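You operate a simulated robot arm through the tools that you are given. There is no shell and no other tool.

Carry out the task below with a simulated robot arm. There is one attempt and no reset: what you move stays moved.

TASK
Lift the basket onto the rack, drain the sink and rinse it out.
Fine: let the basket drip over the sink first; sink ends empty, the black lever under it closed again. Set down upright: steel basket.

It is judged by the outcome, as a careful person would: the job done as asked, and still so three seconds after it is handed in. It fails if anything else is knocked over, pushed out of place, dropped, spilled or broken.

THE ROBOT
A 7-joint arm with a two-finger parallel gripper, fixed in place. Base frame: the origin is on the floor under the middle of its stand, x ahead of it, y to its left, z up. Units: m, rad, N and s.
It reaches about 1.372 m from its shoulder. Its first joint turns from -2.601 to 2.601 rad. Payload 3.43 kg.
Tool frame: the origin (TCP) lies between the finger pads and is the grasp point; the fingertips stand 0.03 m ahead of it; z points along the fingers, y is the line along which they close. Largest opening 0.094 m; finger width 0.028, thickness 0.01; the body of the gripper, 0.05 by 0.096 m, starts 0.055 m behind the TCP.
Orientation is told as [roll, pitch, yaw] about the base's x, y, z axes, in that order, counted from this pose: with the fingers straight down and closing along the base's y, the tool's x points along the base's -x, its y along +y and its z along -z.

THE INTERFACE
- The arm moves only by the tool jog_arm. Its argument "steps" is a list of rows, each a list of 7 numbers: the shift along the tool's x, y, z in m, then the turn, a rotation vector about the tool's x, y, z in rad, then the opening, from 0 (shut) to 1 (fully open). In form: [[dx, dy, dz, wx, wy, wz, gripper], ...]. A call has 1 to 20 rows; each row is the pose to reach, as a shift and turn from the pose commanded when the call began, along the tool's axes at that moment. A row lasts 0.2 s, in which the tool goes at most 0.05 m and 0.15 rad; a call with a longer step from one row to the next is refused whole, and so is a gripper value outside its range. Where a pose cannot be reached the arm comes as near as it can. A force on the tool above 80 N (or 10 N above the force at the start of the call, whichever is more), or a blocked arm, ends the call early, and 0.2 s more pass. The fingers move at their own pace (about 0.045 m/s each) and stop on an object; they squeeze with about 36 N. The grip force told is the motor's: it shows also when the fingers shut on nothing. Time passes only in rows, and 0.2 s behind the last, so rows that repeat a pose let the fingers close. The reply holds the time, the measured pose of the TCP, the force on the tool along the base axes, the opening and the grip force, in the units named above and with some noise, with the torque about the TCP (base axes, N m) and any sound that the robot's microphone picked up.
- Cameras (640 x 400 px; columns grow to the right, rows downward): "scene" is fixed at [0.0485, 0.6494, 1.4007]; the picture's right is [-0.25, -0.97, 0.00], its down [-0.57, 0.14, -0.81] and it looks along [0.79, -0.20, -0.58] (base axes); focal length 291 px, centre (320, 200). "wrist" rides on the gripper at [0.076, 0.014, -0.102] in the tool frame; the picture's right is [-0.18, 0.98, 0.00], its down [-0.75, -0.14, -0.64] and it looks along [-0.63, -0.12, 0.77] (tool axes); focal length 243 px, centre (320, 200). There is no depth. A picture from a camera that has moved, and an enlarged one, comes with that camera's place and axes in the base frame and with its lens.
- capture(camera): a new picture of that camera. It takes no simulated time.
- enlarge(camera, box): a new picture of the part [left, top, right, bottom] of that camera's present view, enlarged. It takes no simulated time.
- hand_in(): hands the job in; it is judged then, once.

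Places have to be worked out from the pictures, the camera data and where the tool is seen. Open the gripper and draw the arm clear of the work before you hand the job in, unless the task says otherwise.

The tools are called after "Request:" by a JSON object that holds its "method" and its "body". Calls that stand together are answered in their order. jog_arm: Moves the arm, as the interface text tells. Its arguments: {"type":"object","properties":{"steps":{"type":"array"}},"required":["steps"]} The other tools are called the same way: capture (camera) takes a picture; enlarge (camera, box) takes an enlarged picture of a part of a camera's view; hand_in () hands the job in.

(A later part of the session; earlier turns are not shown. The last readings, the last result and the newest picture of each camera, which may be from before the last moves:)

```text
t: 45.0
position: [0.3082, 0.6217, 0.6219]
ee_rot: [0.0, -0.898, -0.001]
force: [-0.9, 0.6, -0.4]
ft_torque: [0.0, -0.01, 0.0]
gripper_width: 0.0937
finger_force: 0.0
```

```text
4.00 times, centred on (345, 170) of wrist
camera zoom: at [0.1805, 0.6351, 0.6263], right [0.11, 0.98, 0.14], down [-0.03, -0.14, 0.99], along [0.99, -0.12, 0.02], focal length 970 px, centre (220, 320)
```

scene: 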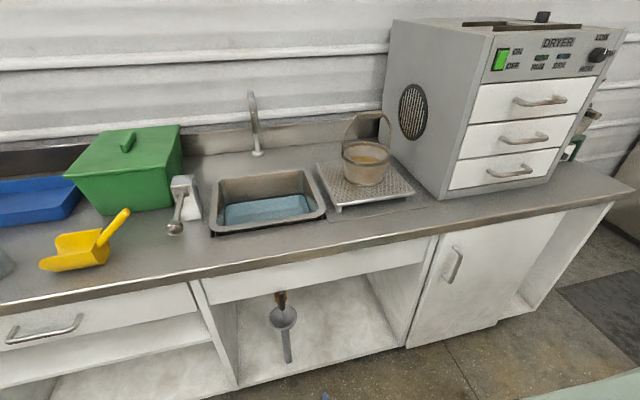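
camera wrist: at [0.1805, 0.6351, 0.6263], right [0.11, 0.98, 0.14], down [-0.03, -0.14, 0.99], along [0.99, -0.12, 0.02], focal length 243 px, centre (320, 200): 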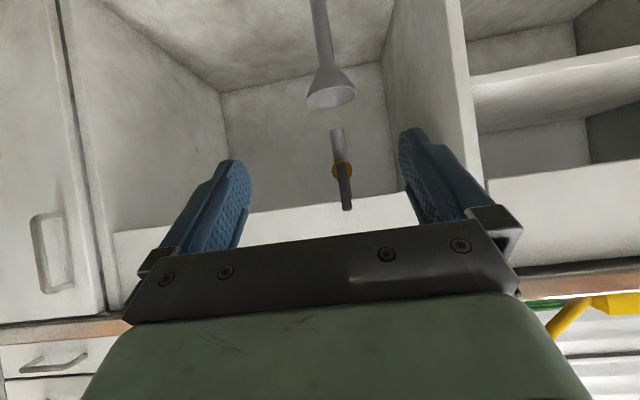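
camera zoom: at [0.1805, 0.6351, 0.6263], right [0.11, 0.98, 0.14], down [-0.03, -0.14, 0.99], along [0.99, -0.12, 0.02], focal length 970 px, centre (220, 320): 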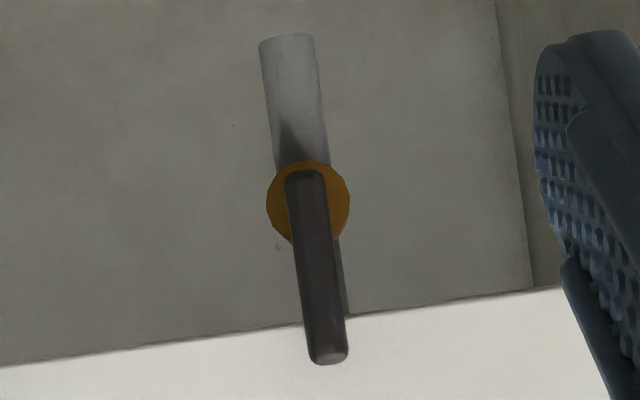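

The widths and the lit top face show the lever standing upright in front of the valve face at about x 0.615, y 0.628, z 0.577–0.66. Its pivot is near (0.63, 0.629, 0.588). I level the gripper to point straight ahead and move to a pre-grasp pose.

Request:
{"method": "jog_arm", "body": {"steps": [[-0.025, 0.001, 0.023, 0, -0.134, 0, 1], [-0.05, 0.003, 0.047, 0, -0.27, 0, 1], [-0.074, 0.004, 0.071, 0, -0.404, 0, 1], [-0.099, 0.006, 0.095, 0, -0.54, 0, 1], [-0.124, 0.007, 0.1186, 0, -0.673, 0, 1], [-0.124, 0.007, 0.1186, 0, -0.673, 0, 1]]}}

Request:
{"method": "capture", "body": {"camera": "wrist"}}

Request:
{"method": "capture", "body": {"camera": "scene"}}

```text
t: 46.4
position: [0.479, 0.626, 0.6452]
ee_rot: [3.12, -1.569, -3.119]
force: [0.4, -0.5, 0.4]
ft_torque: [0.0, 0.01, 0.0]
gripper_width: 0.0941
finger_force: 0.1
```

```text
taken
camera wrist: at [0.3766, 0.64, 0.5693], right [0.0, 0.98, 0.18], down [-0.64, -0.14, 0.75], along [0.76, -0.12, 0.63], focal length 243 px, centre (320, 200)
```

wrist: 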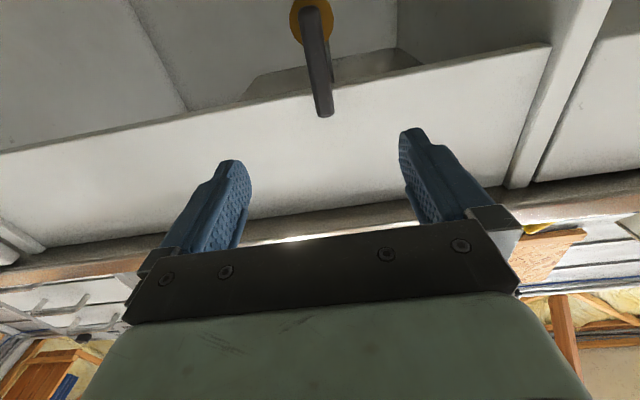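

```text
taken
```

scene: 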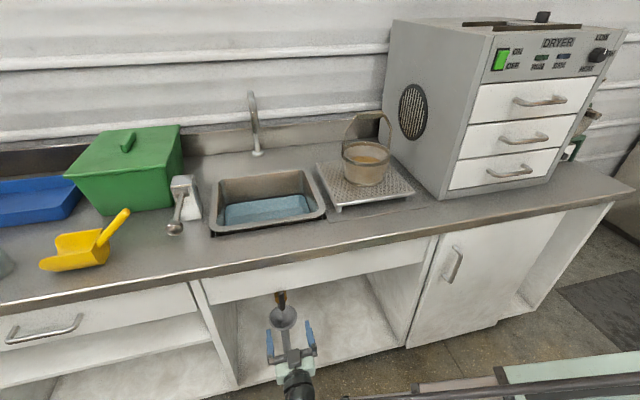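

From below, the lever end again falls at (0.615, 0.627, 0.66), which confirms it is upright. I advance so the open fingers straddle its upper part, then close them loosely.

Request:
{"method": "jog_arm", "body": {"steps": [[0, 0.0, 0.03, 0, 0, 0, 1], [0, 0.0, 0.06, 0, 0, 0, 1], [0, 0.001, 0.09, 0, 0, 0, 1], [0, 0.001, 0.115, 0, 0, 0, 1], [0, 0.001, 0.126, 0, 0, 0, 1], [0, 0.001, 0.126, 0, 0, 0, 0.7], [0, 0.001, 0.126, 0, 0, 0, 0.45], [0, 0.001, 0.126, 0, 0, 0, 0.45], [0, 0.001, 0.126, 0, 0, 0, 0.45], [0, 0.001, 0.126, 0, 0, 0, 0.45]]}}

Request:
{"method": "capture", "body": {"camera": "wrist"}}

Request:
{"method": "enlarge", "body": {"camera": "scene", "box": [240, 260, 340, 370]}}

```text
t: 48.6
position: [0.6056, 0.6284, 0.6459]
ee_rot: [-3.131, -1.57, 3.13]
force: [-0.4, 0.6, 0.4]
ft_torque: [-0.01, -0.01, -0.01]
gripper_width: 0.0424
finger_force: 0.1
```

```text
taken
camera wrist: at [0.5044, 0.6418, 0.5699], right [0.0, 0.98, 0.18], down [-0.64, -0.14, 0.75], along [0.77, -0.12, 0.63], focal length 243 px, centre (320, 200)
```

wrist: 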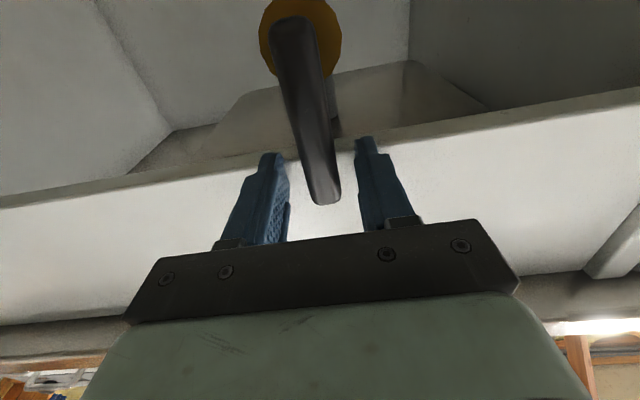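

```text
3.64 times, centred on (290, 315) of scene
camera zoom: at [0.0485, 0.6494, 1.4007], right [-0.25, -0.97, 0.0], down [-0.57, 0.14, -0.81], along [0.79, -0.2, -0.58], focal length 1059 px, centre (429, -218)
```

zoom: 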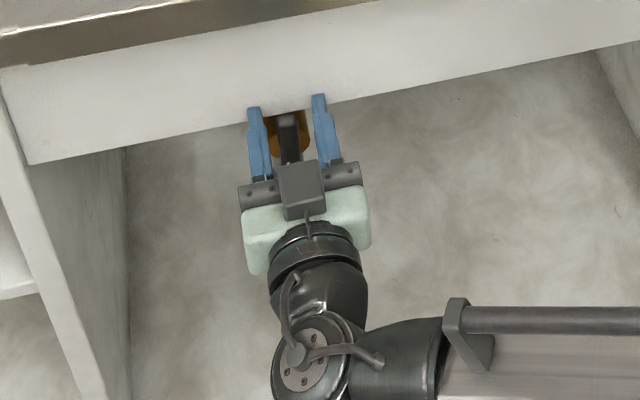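

The lever end lies between the fingers with about 1 cm of play each side. I test gently with a 2.5 cm sideways push toward -y to see whether it turns that way.

Request:
{"method": "jog_arm", "body": {"steps": [[0, -0.006, 0, 0, 0, 0, 0.45], [0, -0.01, 0, 0, 0, 0, 0.45], [0, -0.014, 0, 0, 0, 0, 0.45], [0, -0.018, 0, 0, 0, 0, 0.45], [0, -0.022, 0, 0, 0, 0, 0.45], [0, -0.025, 0, 0, 0, 0, 0.45]]}}

Request:
{"method": "capture", "body": {"camera": "wrist"}}

```text
t: 50.0
position: [0.6067, 0.6077, 0.6461]
ee_rot: [-3.076, -1.568, 3.083]
force: [3.1, 40.4, 8.9]
ft_torque: [0.68, -0.38, -0.12]
gripper_width: 0.0644
finger_force: 19.8
```

```text
taken
camera wrist: at [0.5046, 0.6206, 0.5702], right [-0.01, 0.98, 0.18], down [-0.64, -0.15, 0.75], along [0.77, -0.11, 0.63], focal length 243 px, centre (320, 200)
```

wrist: 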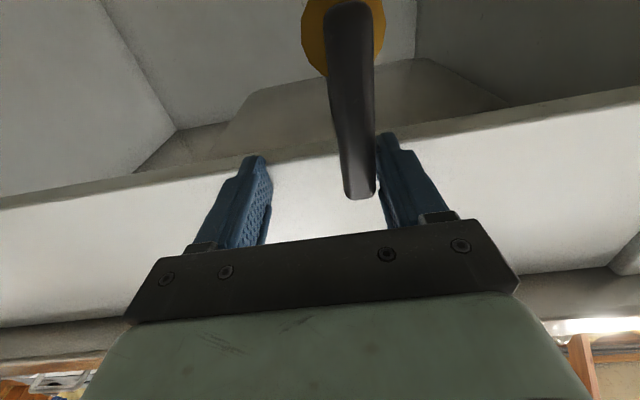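

The push toward -y met about 40 N and the lever did not move; its end is still at y≈0.628, so that side is the stop. I go back and test the other way, toward +y.

Request:
{"method": "jog_arm", "body": {"steps": [[0, 0.008, 0, 0, 0, 0, 0.45], [0, 0.016, 0, 0, 0, 0, 0.45], [0, 0.025, 0, 0, 0, 0, 0.45], [0, 0.03, 0, 0, 0, 0, 0.45], [0, 0.035, 0, 0, 0, 0, 0.45], [0, 0.04, 0, 0, 0, 0, 0.45], [0, 0.045, 0, 0, 0, 0, 0.45], [0, 0.05, 0, 0, 0, 0, 0.45]]}}

Request:
{"method": "capture", "body": {"camera": "wrist"}}

```text
t: 51.8
position: [0.6051, 0.6545, 0.6478]
ee_rot: [-3.05, -1.569, 3.05]
force: [-0.2, 0.1, 0.3]
ft_torque: [-0.01, 0.0, 0.02]
gripper_width: 0.0425
finger_force: 0.2
```

```text
taken
camera wrist: at [0.5033, 0.6683, 0.5712], right [0.0, 0.98, 0.18], down [-0.64, -0.14, 0.75], along [0.77, -0.12, 0.63], focal length 243 px, centre (320, 200)
```

wrist: 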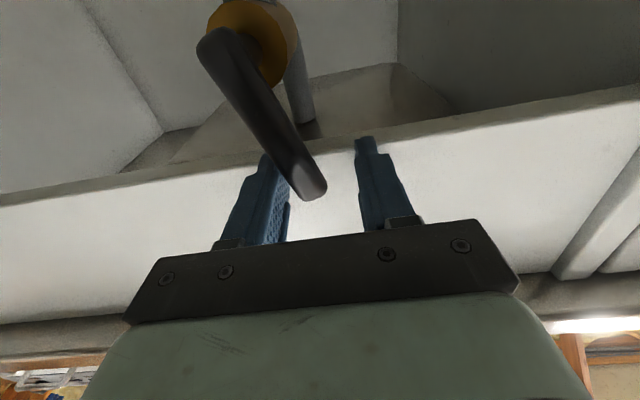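

The lever turned freely toward +y, its end now near (0.648, 0.654) in y and z. I carry it around the arc about the pivot, rolling the gripper with it toward horizontal.

Request:
{"method": "jog_arm", "body": {"steps": [[0.0062, 0.0008, 0, 0, 0, -0.13, 0.45], [0.0075, 0.0033, 0, 0, 0, -0.26, 0.45], [0.0092, 0.0063, 0, 0, 0, -0.39, 0.45], [0.0118, 0.01, 0, 0, 0, -0.52, 0.45], [0.0154, 0.0144, 0, 0, 0, -0.65, 0.45], [0.0199, 0.0188, 0, 0, 0, -0.78, 0.45], [0.0253, 0.023, 0, 0, 0, -0.91, 0.45], [0.0312, 0.0266, 0, 0, 0, -1.04, 0.45]]}}

Request:
{"method": "capture", "body": {"camera": "wrist"}}

Request:
{"method": "enlarge", "body": {"camera": "scene", "box": [200, 150, 340, 350]}}

```text
t: 53.6
position: [0.605, 0.6803, 0.6174]
ee_rot: [-1.572, -0.528, 1.573]
force: [-0.5, 0.7, -1.0]
ft_torque: [-0.01, -0.03, -0.01]
gripper_width: 0.0423
finger_force: 0.2
```

```text
taken
camera wrist: at [0.5028, 0.6221, 0.5666], right [0.0, 0.65, -0.76], down [-0.64, 0.58, 0.5], along [0.77, 0.49, 0.42], focal length 243 px, centre (320, 200)
```

wrist: 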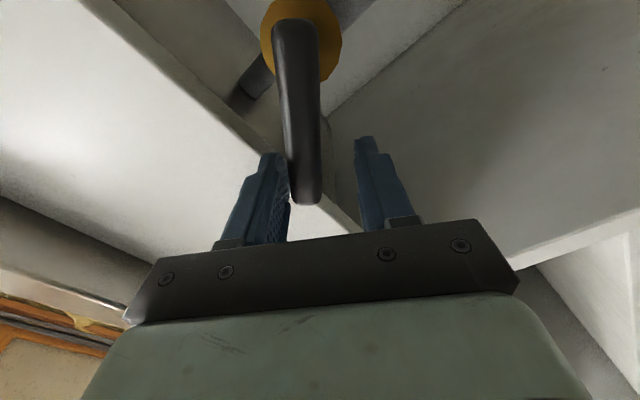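

```text
2.00 times, centred on (270, 250) of scene
camera zoom: at [0.0485, 0.6494, 1.4007], right [-0.25, -0.97, 0.0], down [-0.57, 0.14, -0.81], along [0.79, -0.2, -0.58], focal length 582 px, centre (420, 100)
```

zoom: 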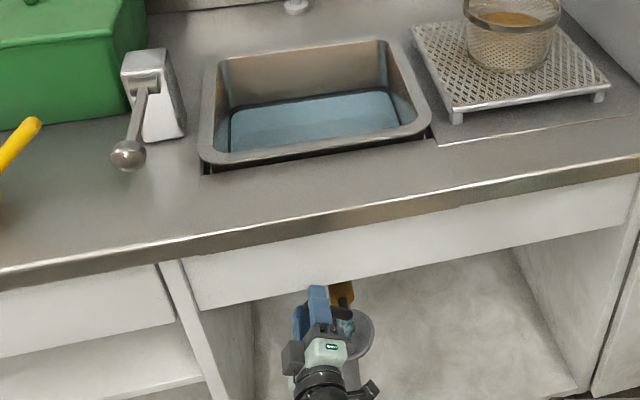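

The lever follows with no force and is past 50°. I continue to about 90°, watching for the stop.

Request:
{"method": "jog_arm", "body": {"steps": [[0.0008, 0.0067, 0, 0, 0, -0.13, 0.45], [0.0023, 0.0134, 0, 0, 0, -0.26, 0.45], [0.0046, 0.0197, 0, 0, 0, -0.39, 0.45], [0.0078, 0.0259, 0, 0, 0, -0.51, 0.45], [0.0103, 0.0297, 0, 0, 0, -0.53, 0.45], [0.0138, 0.0343, 0, 0, 0, -0.55, 0.45]]}}

Request:
{"method": "capture", "body": {"camera": "wrist"}}

Request:
{"method": "enlarge", "body": {"camera": "scene", "box": [200, 150, 340, 350]}}

```text
t: 55.0
position: [0.6061, 0.6867, 0.5797]
ee_rot: [-1.574, 0.022, 1.57]
force: [-0.2, 0.1, -1.0]
ft_torque: [-0.01, -0.01, 0.0]
gripper_width: 0.0426
finger_force: 0.1
```

```text
taken
camera wrist: at [0.5034, 0.6091, 0.5669], right [0.0, 0.16, -0.99], down [-0.64, 0.76, 0.12], along [0.77, 0.63, 0.11], focal length 243 px, centre (320, 200)
```

wrist: 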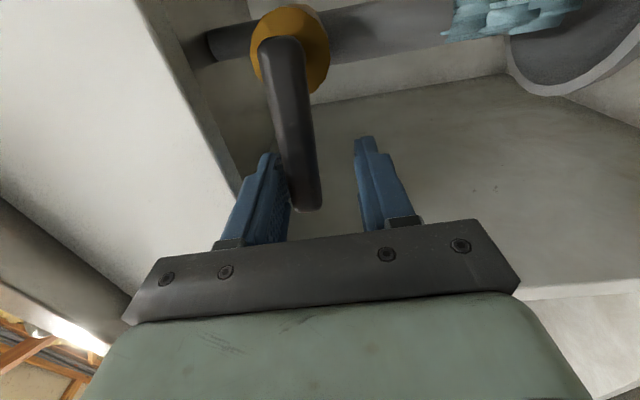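

```text
2.00 times, centred on (270, 250) of scene
camera zoom: at [0.0485, 0.6494, 1.4007], right [-0.25, -0.97, 0.0], down [-0.57, 0.14, -0.81], along [0.79, -0.2, -0.58], focal length 582 px, centre (420, 100)
```

zoom: 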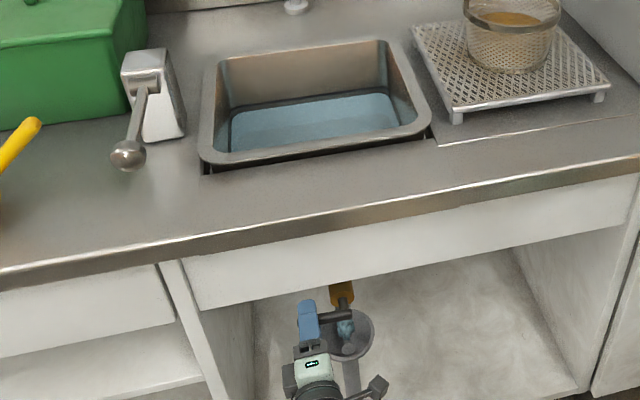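

Water is running from the outlet into the funnel and the lever is about horizontal. I check the stream and funnel close up before withdrawing.

Request:
{"method": "enlarge", "body": {"camera": "wrist", "box": [400, 0, 640, 150]}}

Request:
{"method": "enlarge", "body": {"camera": "scene", "box": [265, 280, 325, 350]}}

```text
2.67 times, centred on (520, 75) of wrist
camera zoom: at [0.5034, 0.6091, 0.5669], right [0.0, 0.16, -0.99], down [-0.64, 0.76, 0.12], along [0.77, 0.63, 0.11], focal length 647 px, centre (-213, 533)
```

zoom: 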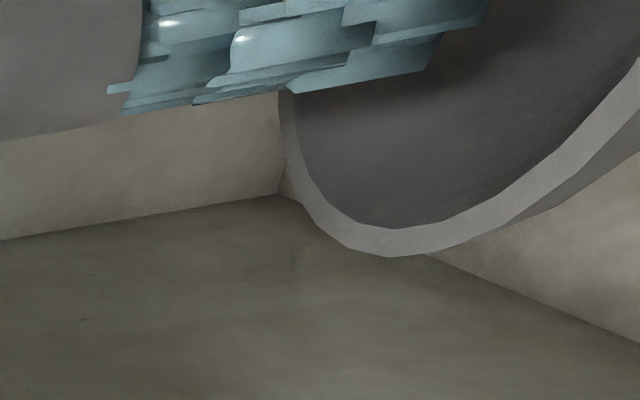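

```text
5.71 times, centred on (295, 315) of scene
camera zoom: at [0.0485, 0.6494, 1.4007], right [-0.25, -0.97, 0.0], down [-0.57, 0.14, -0.81], along [0.79, -0.2, -0.58], focal length 1664 px, centre (463, -457)
```

zoom: 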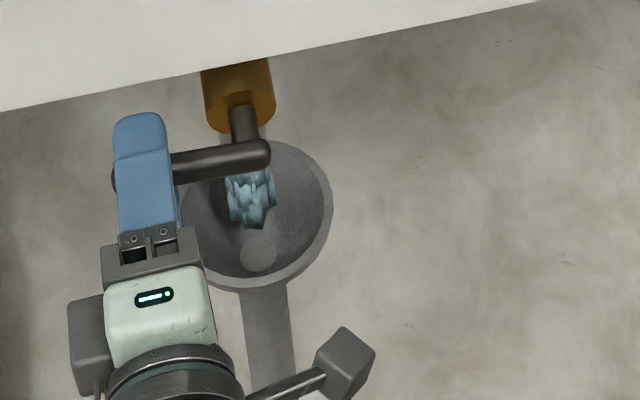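

The lever lies horizontal, and the stream falls inside the funnel. I withdraw the gripper straight back out of the cabinet, with the fingers still straddling loosely.

Request:
{"method": "jog_arm", "body": {"steps": [[0, -0.002, -0.03, 0, 0, 0, 0.45], [0, -0.002, -0.07, 0, 0, 0, 0.6], [0, -0.002, -0.115, 0, 0, 0, 0.6], [0, -0.002, -0.16, 0, 0, 0, 0.6], [0, -0.002, -0.205, 0, 0, 0, 0.6], [0, -0.002, -0.25, 0, 0, 0, 0.6], [0, -0.002, -0.25, 0, 0, 0, 0.6]]}}

Request:
{"method": "capture", "body": {"camera": "scene"}}

Request:
{"method": "enlarge", "body": {"camera": "scene", "box": [190, 150, 340, 250]}}

Request:
{"method": "enlarge", "body": {"camera": "scene", "box": [255, 280, 325, 350]}}

```text
t: 56.6
position: [0.3594, 0.6878, 0.577]
ee_rot: [-1.573, 0.02, 1.571]
force: [-0.5, 0.5, 0.5]
ft_torque: [0.02, -0.01, 0.02]
gripper_width: 0.0564
finger_force: 0.1
```

```text
taken
```

scene: 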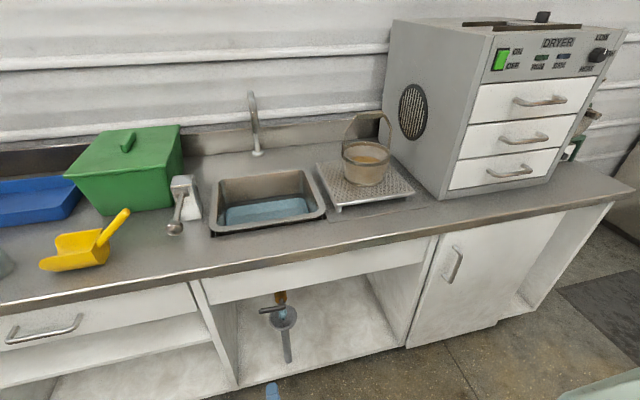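

```text
4.00 times, centred on (265, 200) of scene
camera zoom: at [0.0485, 0.6494, 1.4007], right [-0.25, -0.97, 0.0], down [-0.57, 0.14, -0.81], along [0.79, -0.2, -0.58], focal length 1165 px, centre (540, 200)
```

zoom: 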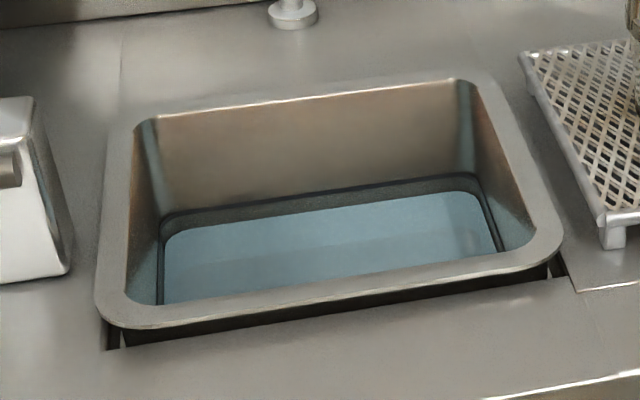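

```text
5.71 times, centred on (290, 315) of scene
camera zoom: at [0.0485, 0.6494, 1.4007], right [-0.25, -0.97, 0.0], down [-0.57, 0.14, -0.81], along [0.79, -0.2, -0.58], focal length 1664 px, centre (491, -457)
```

zoom: 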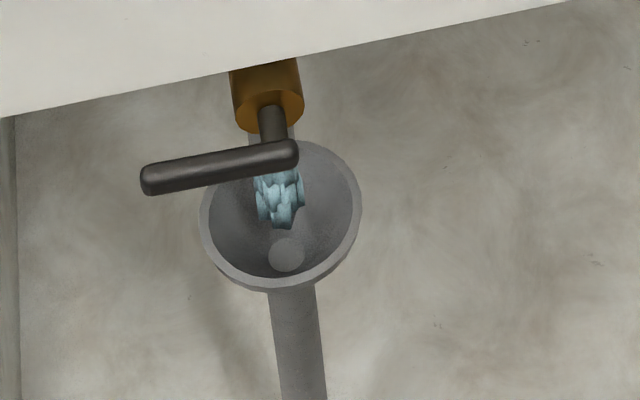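

Draining nicely, with the lever horizontal and the stream inside the funnel. With the gripper still rolled (fingers closing vertically), I rise in front of the counter to the height of the tap lever ball.

Request:
{"method": "jog_arm", "body": {"steps": [[-0.017, -0.036, 0.0, 0, 0, 0, 0.75], [-0.034, -0.073, 0.0, 0, 0, 0, 0.75], [-0.052, -0.11, 0.0, 0, 0, 0, 0.75], [-0.069, -0.146, 0.0, 0, 0, 0, 0.75], [-0.086, -0.183, 0.0, 0, 0, 0, 0.75], [-0.103, -0.22, 0.01, 0, 0, 0, 0.75], [-0.12, -0.256, 0.02, 0, 0, 0, 0.75], [-0.138, -0.293, 0.03, 0, 0, 0, 0.75], [-0.155, -0.33, 0.035, 0, 0, 0, 0.75], [-0.172, -0.365, 0.04, 0, 0, 0, 0.75], [-0.172, -0.365, 0.04, 0, 0, 0, 0.75]]}}

Request:
{"method": "capture", "body": {"camera": "wrist"}}

Request:
{"method": "capture", "body": {"camera": "scene"}}

```text
t: 59.0
position: [0.3939, 0.8689, 0.943]
ee_rot: [-1.573, 0.019, 1.569]
force: [0.8, 0.7, 0.3]
ft_torque: [-0.02, -0.01, 0.01]
gripper_width: 0.0706
finger_force: 0.0
```

```text
taken
camera wrist: at [0.2914, 0.7921, 0.9292], right [0.0, 0.16, -0.99], down [-0.64, 0.76, 0.13], along [0.77, 0.63, 0.11], focal length 243 px, centre (320, 200)
```

wrist: 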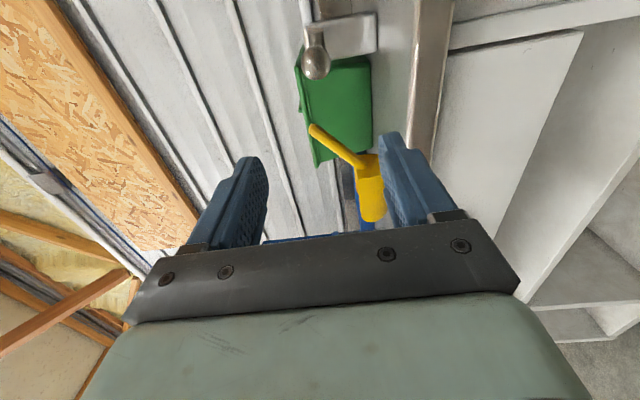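

```text
taken
```

scene: 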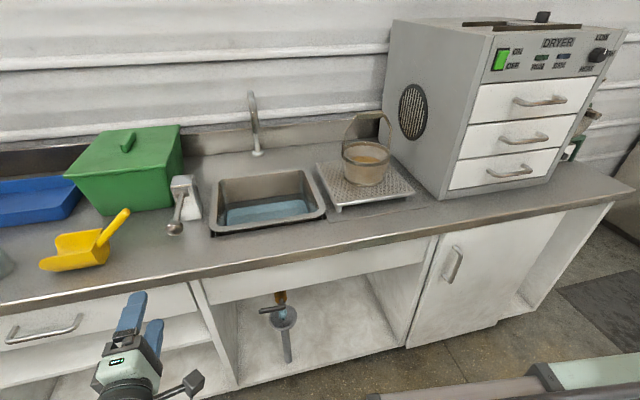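

The ball comes out at about (0.65, 0.857, 0.944) from here. I look closer at the lever and at the sink level.

Request:
{"method": "enlarge", "body": {"camera": "wrist", "box": [270, 0, 400, 100]}}

Request:
{"method": "enlarge", "body": {"camera": "scene", "box": [190, 150, 340, 250]}}

```text
4.00 times, centred on (335, 50) of wrist
camera zoom: at [0.2914, 0.7921, 0.9292], right [0.0, 0.16, -0.99], down [-0.64, 0.76, 0.13], along [0.77, 0.63, 0.11], focal length 970 px, centre (260, 800)
```

zoom: 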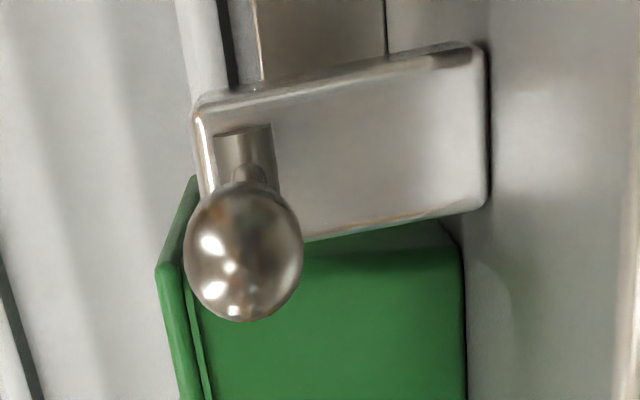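

```text
4.00 times, centred on (265, 200) of scene
camera zoom: at [0.0485, 0.6494, 1.4007], right [-0.25, -0.97, 0.0], down [-0.57, 0.14, -0.81], along [0.79, -0.2, -0.58], focal length 1165 px, centre (540, 200)
```

zoom: 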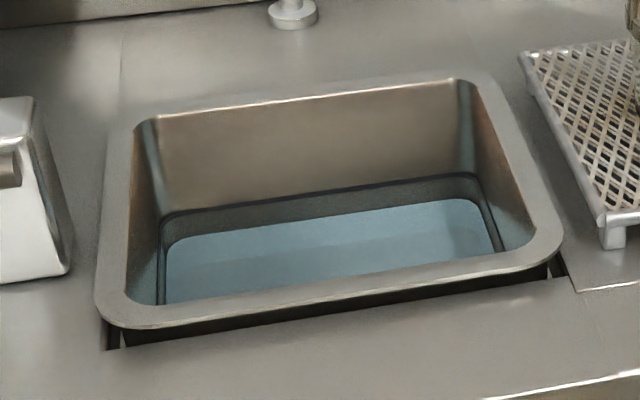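

The ball centre refines to (0.65, 0.855, 0.945) with radius about 0.02. I line up in y, narrow the opening to about 6 cm and advance until the fingers straddle the ball above and below.

Request:
{"method": "jog_arm", "body": {"steps": [[0.006, 0, 0.03, 0, 0, 0, 0.75], [0.012, -0.001, 0.06, 0, 0, 0, 0.75], [0.012, -0.001, 0.1, 0, 0, 0, 0.75], [0.012, -0.001, 0.14, 0, 0, 0, 0.75], [0.012, -0.001, 0.18, 0, 0, 0, 0.75], [0.012, -0.001, 0.21, 0, 0, 0, 0.75], [0.012, -0.001, 0.235, 0, 0, 0, 0.75], [0.012, -0.001, 0.25, 0, 0, 0, 0.75], [0.012, -0.001, 0.25, 0, 0, 0, 0.65], [0.012, -0.001, 0.25, 0, 0, 0, 0.65]]}}

Request:
{"method": "capture", "body": {"camera": "wrist"}}

Request:
{"method": "enlarge", "body": {"camera": "scene", "box": [110, 150, 340, 300]}}

```text
t: 61.2
position: [0.6458, 0.8533, 0.9431]
ee_rot: [-1.573, 0.019, 1.572]
force: [0.2, -0.6, -0.8]
ft_torque: [0.04, -0.04, 0.01]
gripper_width: 0.0611
finger_force: 0.0
```

```text
taken
camera wrist: at [0.5441, 0.7764, 0.9307], right [0.0, 0.17, -0.99], down [-0.64, 0.76, 0.13], along [0.77, 0.63, 0.11], focal length 243 px, centre (320, 200)
```

wrist: 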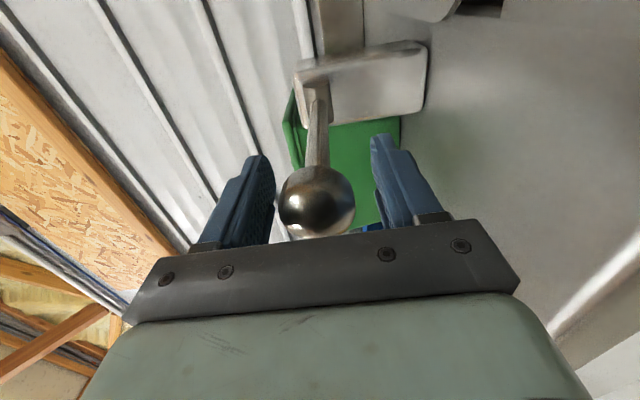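

```text
2.67 times, centred on (225, 225) of scene
camera zoom: at [0.0485, 0.6494, 1.4007], right [-0.25, -0.97, 0.0], down [-0.57, 0.14, -0.81], along [0.79, -0.2, -0.58], focal length 777 px, centre (573, 133)
```

zoom: 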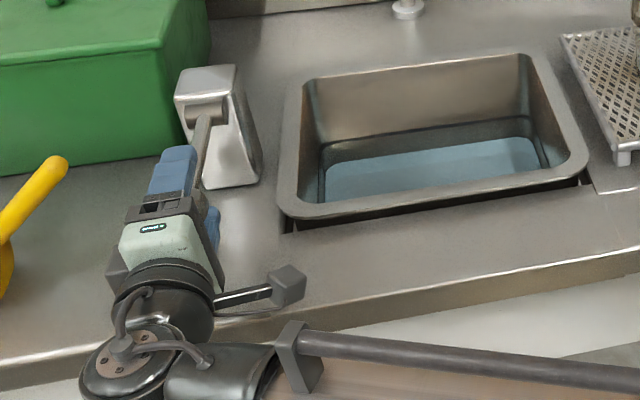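

The ball sits between the two fingers. Before opening the tap I let the sink drain, holding here and watching the level.

Request:
{"method": "jog_arm", "body": {"steps": [[0, 0, 0, 0, 0, 0, 0.65], [0, 0, 0, 0, 0, 0, 0.65], [0, 0, 0, 0, 0, 0, 0.65], [0, 0, 0, 0, 0, 0, 0.65], [0, 0, 0, 0, 0, 0, 0.65], [0, 0, 0, 0, 0, 0, 0.65], [0, 0, 0, 0, 0, 0, 0.65], [0, 0, 0, 0, 0, 0, 0.65], [0, 0, 0, 0, 0, 0, 0.65], [0, 0, 0, 0, 0, 0, 0.65], [0, 0, 0, 0, 0, 0, 0.65], [0, 0, 0, 0, 0, 0, 0.65], [0, 0, 0, 0, 0, 0, 0.65], [0, 0, 0, 0, 0, 0, 0.65], [0, 0, 0, 0, 0, 0, 0.65], [0, 0, 0, 0, 0, 0, 0.65], [0, 0, 0, 0, 0, 0, 0.65], [0, 0, 0, 0, 0, 0, 0.65], [0, 0, 0, 0, 0, 0, 0.65], [0, 0, 0, 0, 0, 0, 0.65]]}}

Request:
{"method": "enlarge", "body": {"camera": "scene", "box": [190, 150, 340, 250]}}

Request:
{"method": "enlarge", "body": {"camera": "scene", "box": [255, 280, 325, 350]}}

```text
t: 65.4
position: [0.6458, 0.8532, 0.9429]
ee_rot: [-1.572, 0.021, 1.571]
force: [0.0, -0.1, -0.2]
ft_torque: [-0.03, 0.02, -0.01]
gripper_width: 0.0611
finger_force: 0.2
```

```text
4.00 times, centred on (265, 200) of scene
camera zoom: at [0.0485, 0.6494, 1.4007], right [-0.25, -0.97, 0.0], down [-0.57, 0.14, -0.81], along [0.79, -0.2, -0.58], focal length 1165 px, centre (540, 200)
```

zoom: 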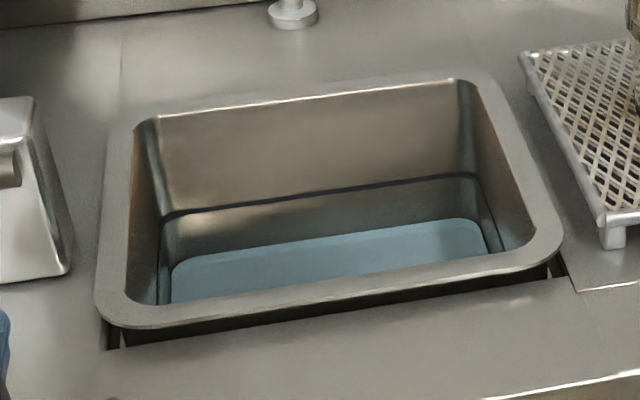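

```text
5.71 times, centred on (290, 315) of scene
camera zoom: at [0.0485, 0.6494, 1.4007], right [-0.25, -0.97, 0.0], down [-0.57, 0.14, -0.81], along [0.79, -0.2, -0.58], focal length 1664 px, centre (491, -457)
```

zoom: 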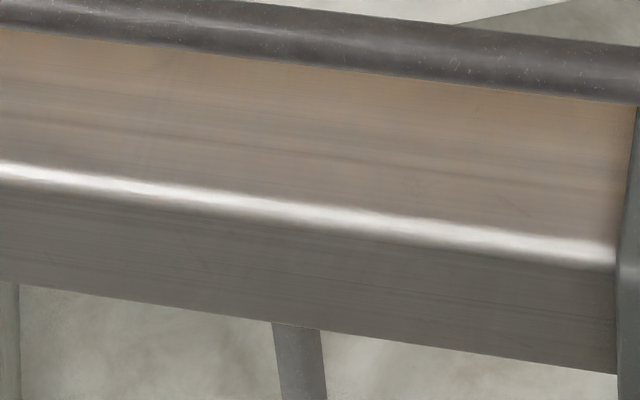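

The level is dropping clearly. I wait another 4 s.

Request:
{"method": "jog_arm", "body": {"steps": [[0, 0, 0, 0, 0, 0, 0.65], [0, 0, 0, 0, 0, 0, 0.65], [0, 0, 0, 0, 0, 0, 0.65], [0, 0, 0, 0, 0, 0, 0.65], [0, 0, 0, 0, 0, 0, 0.65], [0, 0, 0, 0, 0, 0, 0.65], [0, 0, 0, 0, 0, 0, 0.65], [0, 0, 0, 0, 0, 0, 0.65], [0, 0, 0, 0, 0, 0, 0.65], [0, 0, 0, 0, 0, 0, 0.65], [0, 0, 0, 0, 0, 0, 0.65], [0, 0, 0, 0, 0, 0, 0.65], [0, 0, 0, 0, 0, 0, 0.65], [0, 0, 0, 0, 0, 0, 0.65], [0, 0, 0, 0, 0, 0, 0.65], [0, 0, 0, 0, 0, 0, 0.65], [0, 0, 0, 0, 0, 0, 0.65], [0, 0, 0, 0, 0, 0, 0.65], [0, 0, 0, 0, 0, 0, 0.65], [0, 0, 0, 0, 0, 0, 0.65]]}}

Request:
{"method": "enlarge", "body": {"camera": "scene", "box": [190, 150, 340, 250]}}

```text
t: 69.6
position: [0.6468, 0.853, 0.9434]
ee_rot: [-1.573, 0.018, 1.571]
force: [0.2, -0.4, -0.1]
ft_torque: [-0.01, -0.01, -0.01]
gripper_width: 0.0612
finger_force: 0.0
```

```text
4.00 times, centred on (265, 200) of scene
camera zoom: at [0.0485, 0.6494, 1.4007], right [-0.25, -0.97, 0.0], down [-0.57, 0.14, -0.81], along [0.79, -0.2, -0.58], focal length 1165 px, centre (540, 200)
```

zoom: 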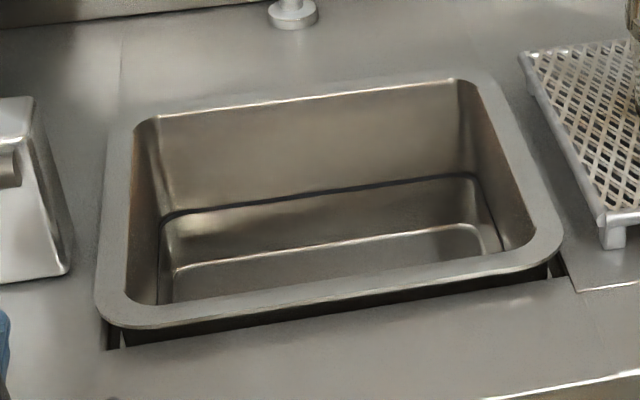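

The sink has drained, and a dark tide line shows on the wall. Now I test the tap lever with a gentle lift of about 3.5 cm.

Request:
{"method": "jog_arm", "body": {"steps": [[0, -0.007, 0, 0, 0, 0, 0.65], [0, -0.014, 0, 0, 0, 0, 0.65], [0, -0.02, 0, 0, 0, 0, 0.65], [0, -0.026, 0, 0, 0, 0, 0.65], [0, -0.031, 0, 0, 0, 0, 0.65], [0, -0.035, 0, 0, 0, 0, 0.65]]}}

Request:
{"method": "capture", "body": {"camera": "wrist"}}

Request:
{"method": "capture", "body": {"camera": "scene"}}

```text
t: 71.0
position: [0.6467, 0.8557, 0.9732]
ee_rot: [-1.562, 0.017, 1.568]
force: [-0.1, -8.4, -51.2]
ft_torque: [-0.5, -0.41, 0.19]
gripper_width: 0.0904
finger_force: 25.9
```

```text
taken
camera wrist: at [0.5442, 0.7777, 0.9612], right [-0.01, 0.17, -0.99], down [-0.64, 0.76, 0.13], along [0.77, 0.63, 0.1], focal length 243 px, centre (320, 200)
```

wrist: 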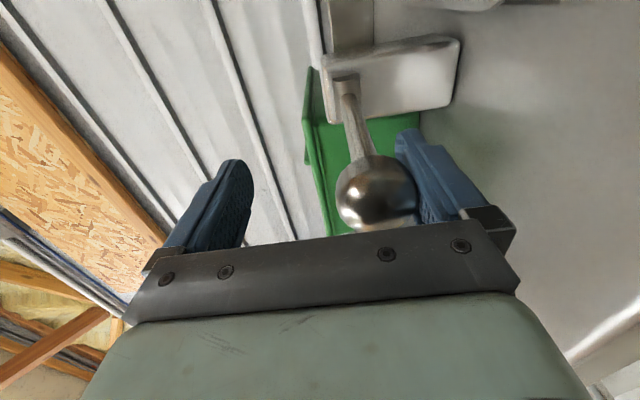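

```text
taken
```

scene: 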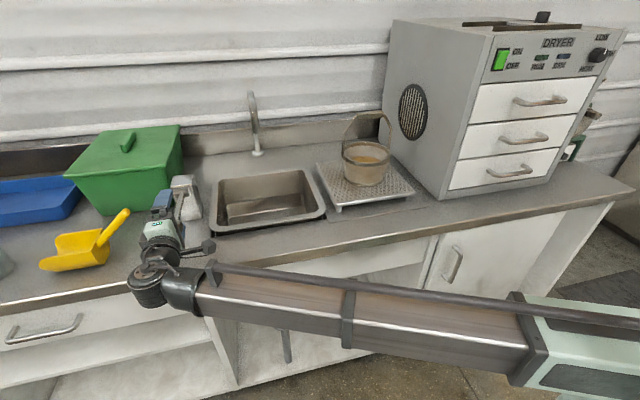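

The lift met a hard stop (51 N) and the ball stayed put, so this lever doesn't open upward. I return and test a gentle push down with the upper finger, which still leaves room above the counter.

Request:
{"method": "jog_arm", "body": {"steps": [[0, 0.01, 0, 0, 0, 0, 0.65], [0, 0.02, 0, 0, 0, 0, 0.65], [0, 0.03, 0, 0, 0, 0, 0.65], [0, 0.038, 0, 0, 0, 0, 0.65], [0, 0.044, 0, 0, 0, 0, 0.65], [0, 0.05, 0, 0, 0, 0, 0.65], [0, 0.055, 0, 0, 0, 0, 0.65]]}}

Request:
{"method": "capture", "body": {"camera": "wrist"}}

Request:
{"method": "enlarge", "body": {"camera": "scene", "box": [130, 70, 330, 250]}}

```text
t: 72.6
position: [0.6445, 0.8531, 0.9237]
ee_rot: [-1.573, 0.02, 1.572]
force: [0.6, -0.8, 1.9]
ft_torque: [0.04, 0.01, -0.02]
gripper_width: 0.0623
finger_force: 0.7
```

```text
taken
camera wrist: at [0.543, 0.7763, 0.9112], right [0.0, 0.17, -0.99], down [-0.64, 0.76, 0.13], along [0.77, 0.63, 0.11], focal length 243 px, centre (320, 200)
```

wrist: 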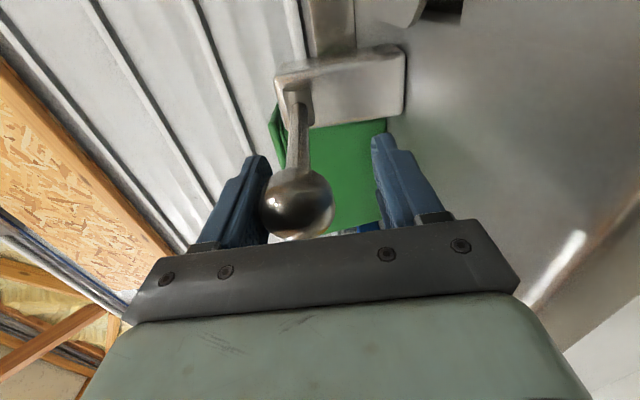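

```text
2.22 times, centred on (230, 160) of scene
camera zoom: at [0.0485, 0.6494, 1.4007], right [-0.25, -0.97, 0.0], down [-0.57, 0.14, -0.81], along [0.79, -0.2, -0.58], focal length 647 px, centre (520, 289)
```

zoom: 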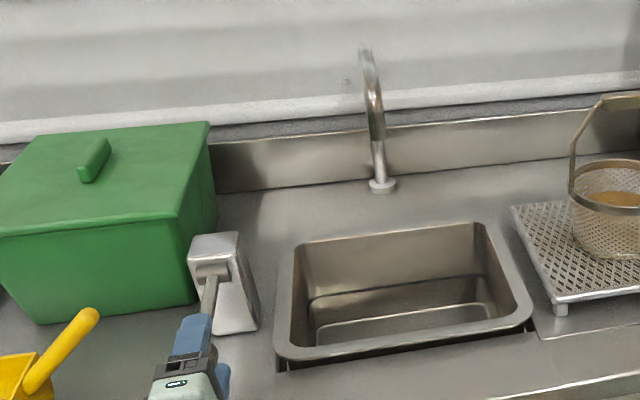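

The lever goes down easily (about 2 N), so it opens by pressing, but the rolled gripper has too little room over the counter. I back out and turn so the fingers close sideways on the ball from a slant.

Request:
{"method": "jog_arm", "body": {"steps": [[0, -0.01, 0, 0, 0, 0, 0.8], [0, -0.011, -0.03, 0, 0, 0, 0.8], [0, -0.011, -0.075, 0, 0, 0, 0.8], [0, -0.011, -0.12, 0, 0, 0, 0.8], [0, -0.02, -0.165, 0, 0, 0, 0.8], [0, -0.04, -0.2, 0, 0, 0, 1], [0, -0.06, -0.21, 0, 0, 0.145, 1], [0, -0.07, -0.21, 0, 0, 0.29, 1], [0, -0.08, -0.21, 0, 0, 0.435, 1], [0, -0.08, -0.21, 0, 0, 0.58, 1], [0, -0.08, -0.21, 0, 0, 0.725, 1], [0, -0.08, -0.21, 0, 0, 0.87, 1], [0, -0.08, -0.21, 0, 0, 1.015, 1], [0, -0.08, -0.21, 0, 0, 1.16, 1], [0, -0.08, -0.21, 0, 0, 1.305, 1], [0, -0.08, -0.21, 0, 0, 1.45, 1], [0, -0.08, -0.21, 0, 0, 1.59, 1], [0, -0.08, -0.21, 0, 0, 1.59, 1]]}}

Request:
{"method": "enlarge", "body": {"camera": "scene", "box": [130, 70, 330, 250]}}

Request:
{"method": "capture", "body": {"camera": "scene"}}

```text
t: 76.4
position: [0.4343, 0.8553, 1.0032]
ee_rot: [2.44, -1.567, -2.441]
force: [-0.7, -1.3, -0.3]
ft_torque: [0.01, 0.01, -0.02]
gripper_width: 0.094
finger_force: 0.1
```

```text
2.22 times, centred on (230, 160) of scene
camera zoom: at [0.0485, 0.6494, 1.4007], right [-0.25, -0.97, 0.0], down [-0.57, 0.14, -0.81], along [0.79, -0.2, -0.58], focal length 647 px, centre (520, 289)
```

zoom: 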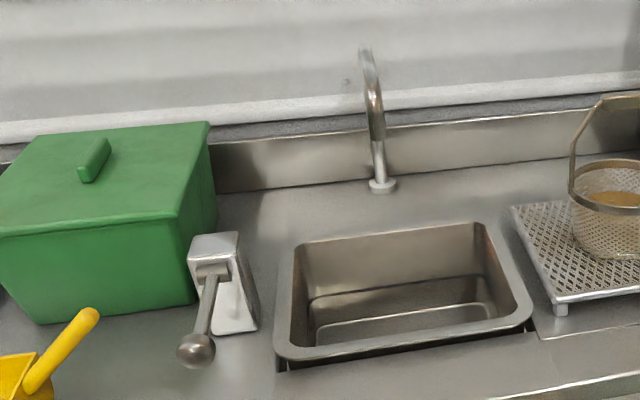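

```text
taken
```

scene: 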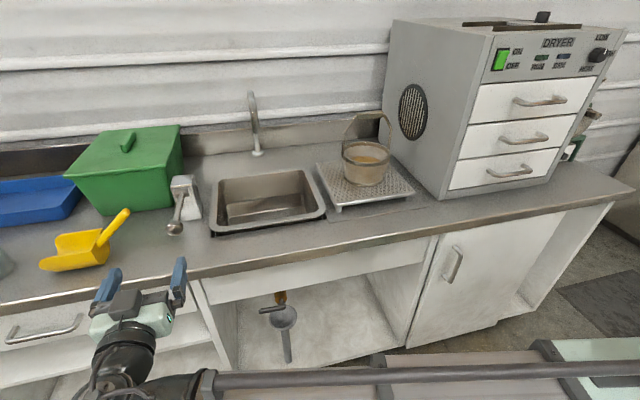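

I compare the lever with the earlier picture, using the same crop as at the start.

Request:
{"method": "enlarge", "body": {"camera": "scene", "box": [150, 160, 250, 250]}}

Request:
{"method": "enlarge", "body": {"camera": "wrist", "box": [240, 0, 420, 140]}}

```text
4.44 times, centred on (200, 205) of scene
camera zoom: at [0.0485, 0.6494, 1.4007], right [-0.25, -0.97, 0.0], down [-0.57, 0.14, -0.81], along [0.79, -0.2, -0.58], focal length 1294 px, centre (853, 178)
```

zoom: 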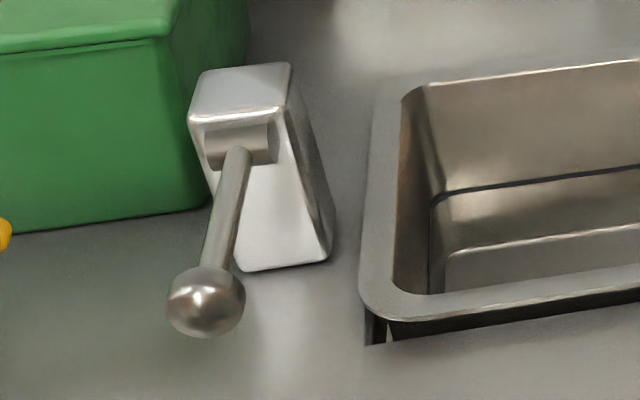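

```text
2.86 times, centred on (330, 70) of wrist
camera zoom: at [0.333, 0.8682, 0.9277], right [0.0, 0.98, 0.19], down [-0.64, -0.14, 0.75], along [0.77, -0.12, 0.63], focal length 693 px, centre (291, 571)
```

zoom: 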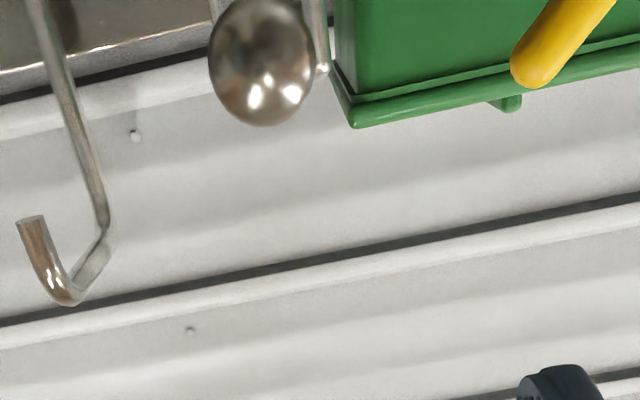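

The lever sits exactly where it was, so it is a spring-return press lever at (0.646, 0.855, 0.946) that must be held down for the rinse. I pitch the gripper to a slant and move to a pre-grasp pose behind and above the ball.

Request:
{"method": "jog_arm", "body": {"steps": [[-0.004, 0, 0.02, 0, 0.12, 0, 1], [-0.008, 0, 0.045, 0, 0.25, 0, 1], [-0.011, 0, 0.07, 0, 0.38, 0, 1], [-0.011, 0, 0.095, 0, 0.51, 0, 1], [-0.011, 0, 0.12, 0, 0.64, 0, 1], [-0.011, 0, 0.141, 0, 0.77, 0, 1], [-0.011, 0, 0.141, 0, 0.77, 0, 1]]}}

Request:
{"method": "capture", "body": {"camera": "wrist"}}

Request:
{"method": "enlarge", "body": {"camera": "scene", "box": [110, 150, 340, 300]}}

```text
t: 78.0
position: [0.576, 0.854, 1.0161]
ee_rot: [0.0, -0.802, -0.001]
force: [0.8, 0.5, -0.5]
ft_torque: [0.01, 0.0, 0.01]
gripper_width: 0.094
finger_force: 0.1
```

```text
taken
camera wrist: at [0.4499, 0.8674, 1.0333], right [0.13, 0.98, 0.13], down [0.06, -0.14, 0.99], along [0.99, -0.12, -0.08], focal length 243 px, centre (320, 200)
```

wrist: 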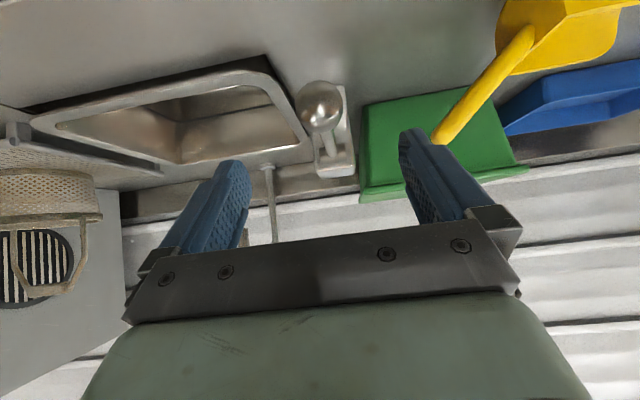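

```text
2.67 times, centred on (225, 225) of scene
camera zoom: at [0.0485, 0.6494, 1.4007], right [-0.25, -0.97, 0.0], down [-0.57, 0.14, -0.81], along [0.79, -0.2, -0.58], focal length 777 px, centre (573, 133)
```

zoom: 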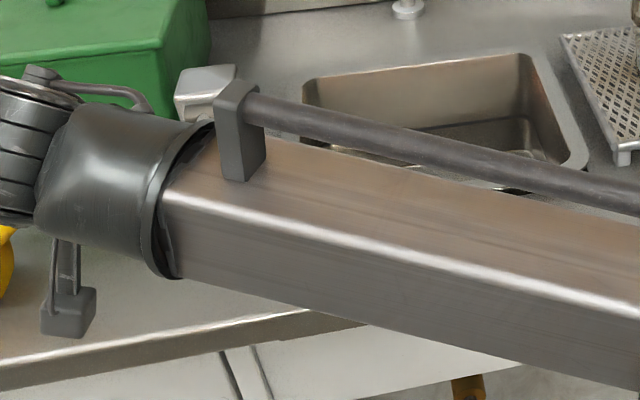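

The ball checks out at about (0.646, 0.854, 0.942) from here. I advance 9 cm along the fingers so they straddle it, then close.

Request:
{"method": "jog_arm", "body": {"steps": [[0, 0.001, 0.025, 0, 0, 0, 1], [0, 0.001, 0.055, 0, 0, 0, 1], [0, 0.001, 0.08, 0, 0, 0, 1], [0, 0.001, 0.09, 0, 0, 0, 1], [0, 0.001, 0.09, 0, 0, 0, 0.6], [0, 0.001, 0.09, 0, 0, 0, 0.3], [0, 0.001, 0.09, 0, 0, 0, 0.3], [0, 0.001, 0.09, 0, 0, 0, 0.3], [0, 0.001, 0.09, 0, 0, 0, 0.3]]}}

Request:
{"method": "capture", "body": {"camera": "wrist"}}

```text
t: 80.0
position: [0.6397, 0.8557, 0.9531]
ee_rot: [0.001, -0.805, -0.001]
force: [0.3, -4.1, -0.8]
ft_torque: [-0.01, 0.0, 0.02]
gripper_width: 0.04
finger_force: 45.0
```

```text
taken
camera wrist: at [0.514, 0.8689, 0.971], right [0.13, 0.98, 0.13], down [0.06, -0.14, 0.99], along [0.99, -0.12, -0.08], focal length 243 px, centre (320, 200)
```

wrist: 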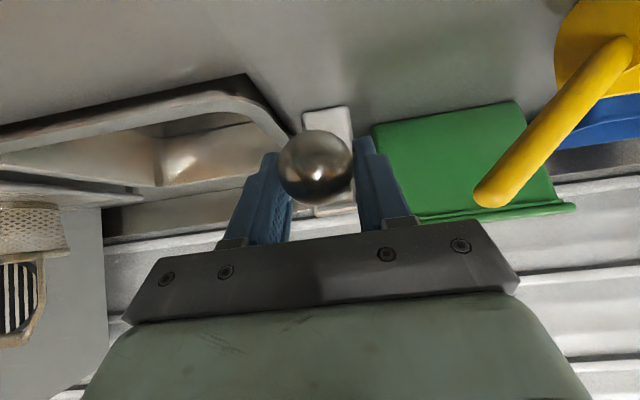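

I hold the ball firmly (width 40 mm). I press it down along its arc by 2.5 cm and look for water at the spout.

Request:
{"method": "jog_arm", "body": {"steps": [[0.0043, 0, 0.0042, 0, 0, 0, 0.3], [0.0083, 0, 0.0087, 0, 0, 0, 0.3], [0.0121, 0, 0.0133, 0, 0, 0, 0.3], [0.0164, 0, 0.019, 0, 0, 0, 0.3], [0.0164, 0, 0.019, 0, 0, 0, 0.3]]}}

Request:
{"method": "capture", "body": {"camera": "wrist"}}

Request:
{"method": "capture", "body": {"camera": "scene"}}

```text
t: 81.2
position: [0.642, 0.8555, 0.9296]
ee_rot: [-0.001, -0.804, 0.0]
force: [-15.9, -18.8, 7.4]
ft_torque: [-0.19, -0.84, 0.12]
gripper_width: 0.0393
finger_force: 45.1
```

```text
taken
camera wrist: at [0.516, 0.8689, 0.9461], right [0.13, 0.98, 0.13], down [0.06, -0.14, 0.99], along [0.99, -0.12, -0.08], focal length 243 px, centre (320, 200)
```

wrist: 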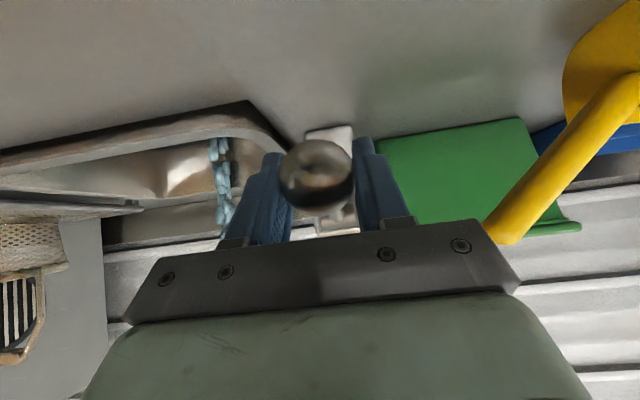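

```text
taken
```

scene: 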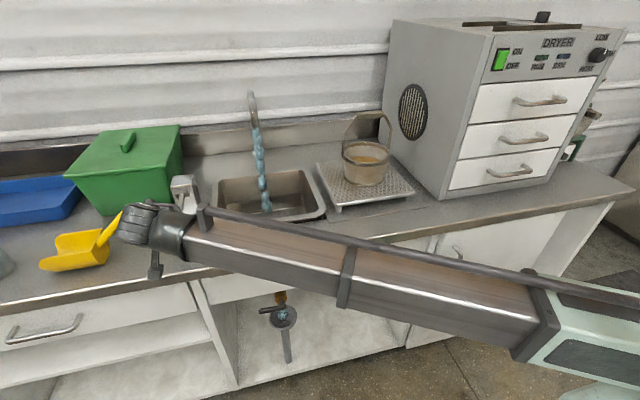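

Water runs from the spout into the sink with the drain open. I hold the lever here for the rinse and watch the sink.

Request:
{"method": "jog_arm", "body": {"steps": [[0, 0, 0, 0, 0, 0, 0.3], [0, 0, 0, 0, 0, 0, 0.3], [0, 0, 0, 0, 0, 0, 0.3], [0, 0, 0, 0, 0, 0, 0.3], [0, 0, 0, 0, 0, 0, 0.3], [0, 0, 0, 0, 0, 0, 0.3], [0, 0, 0, 0, 0, 0, 0.3], [0, 0, 0, 0, 0, 0, 0.3], [0, 0, 0, 0, 0, 0, 0.3], [0, 0, 0, 0, 0, 0, 0.3]]}}

Request:
{"method": "enlarge", "body": {"camera": "scene", "box": [190, 80, 340, 250]}}

Request:
{"method": "enlarge", "body": {"camera": "scene", "box": [245, 275, 335, 350]}}

```text
t: 83.4
position: [0.6422, 0.8546, 0.9293]
ee_rot: [-0.002, -0.8, 0.001]
force: [-21.2, -20.7, 0.7]
ft_torque: [0.0, -0.18, 0.15]
gripper_width: 0.0391
finger_force: 44.7
```

```text
2.35 times, centred on (265, 165) of scene
camera zoom: at [0.0485, 0.6494, 1.4007], right [-0.25, -0.97, 0.0], down [-0.57, 0.14, -0.81], along [0.79, -0.2, -0.58], focal length 685 px, centre (449, 282)
```

zoom: 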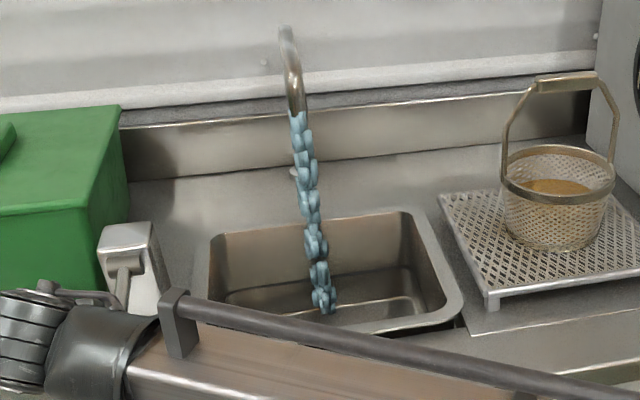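

```text
5.33 times, centred on (290, 312) of scene
camera zoom: at [0.0485, 0.6494, 1.4007], right [-0.25, -0.97, 0.0], down [-0.57, 0.14, -0.81], along [0.79, -0.2, -0.58], focal length 1553 px, centre (480, -400)
```

zoom: 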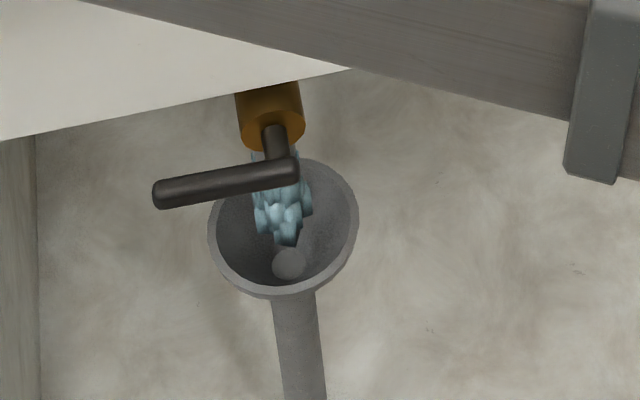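

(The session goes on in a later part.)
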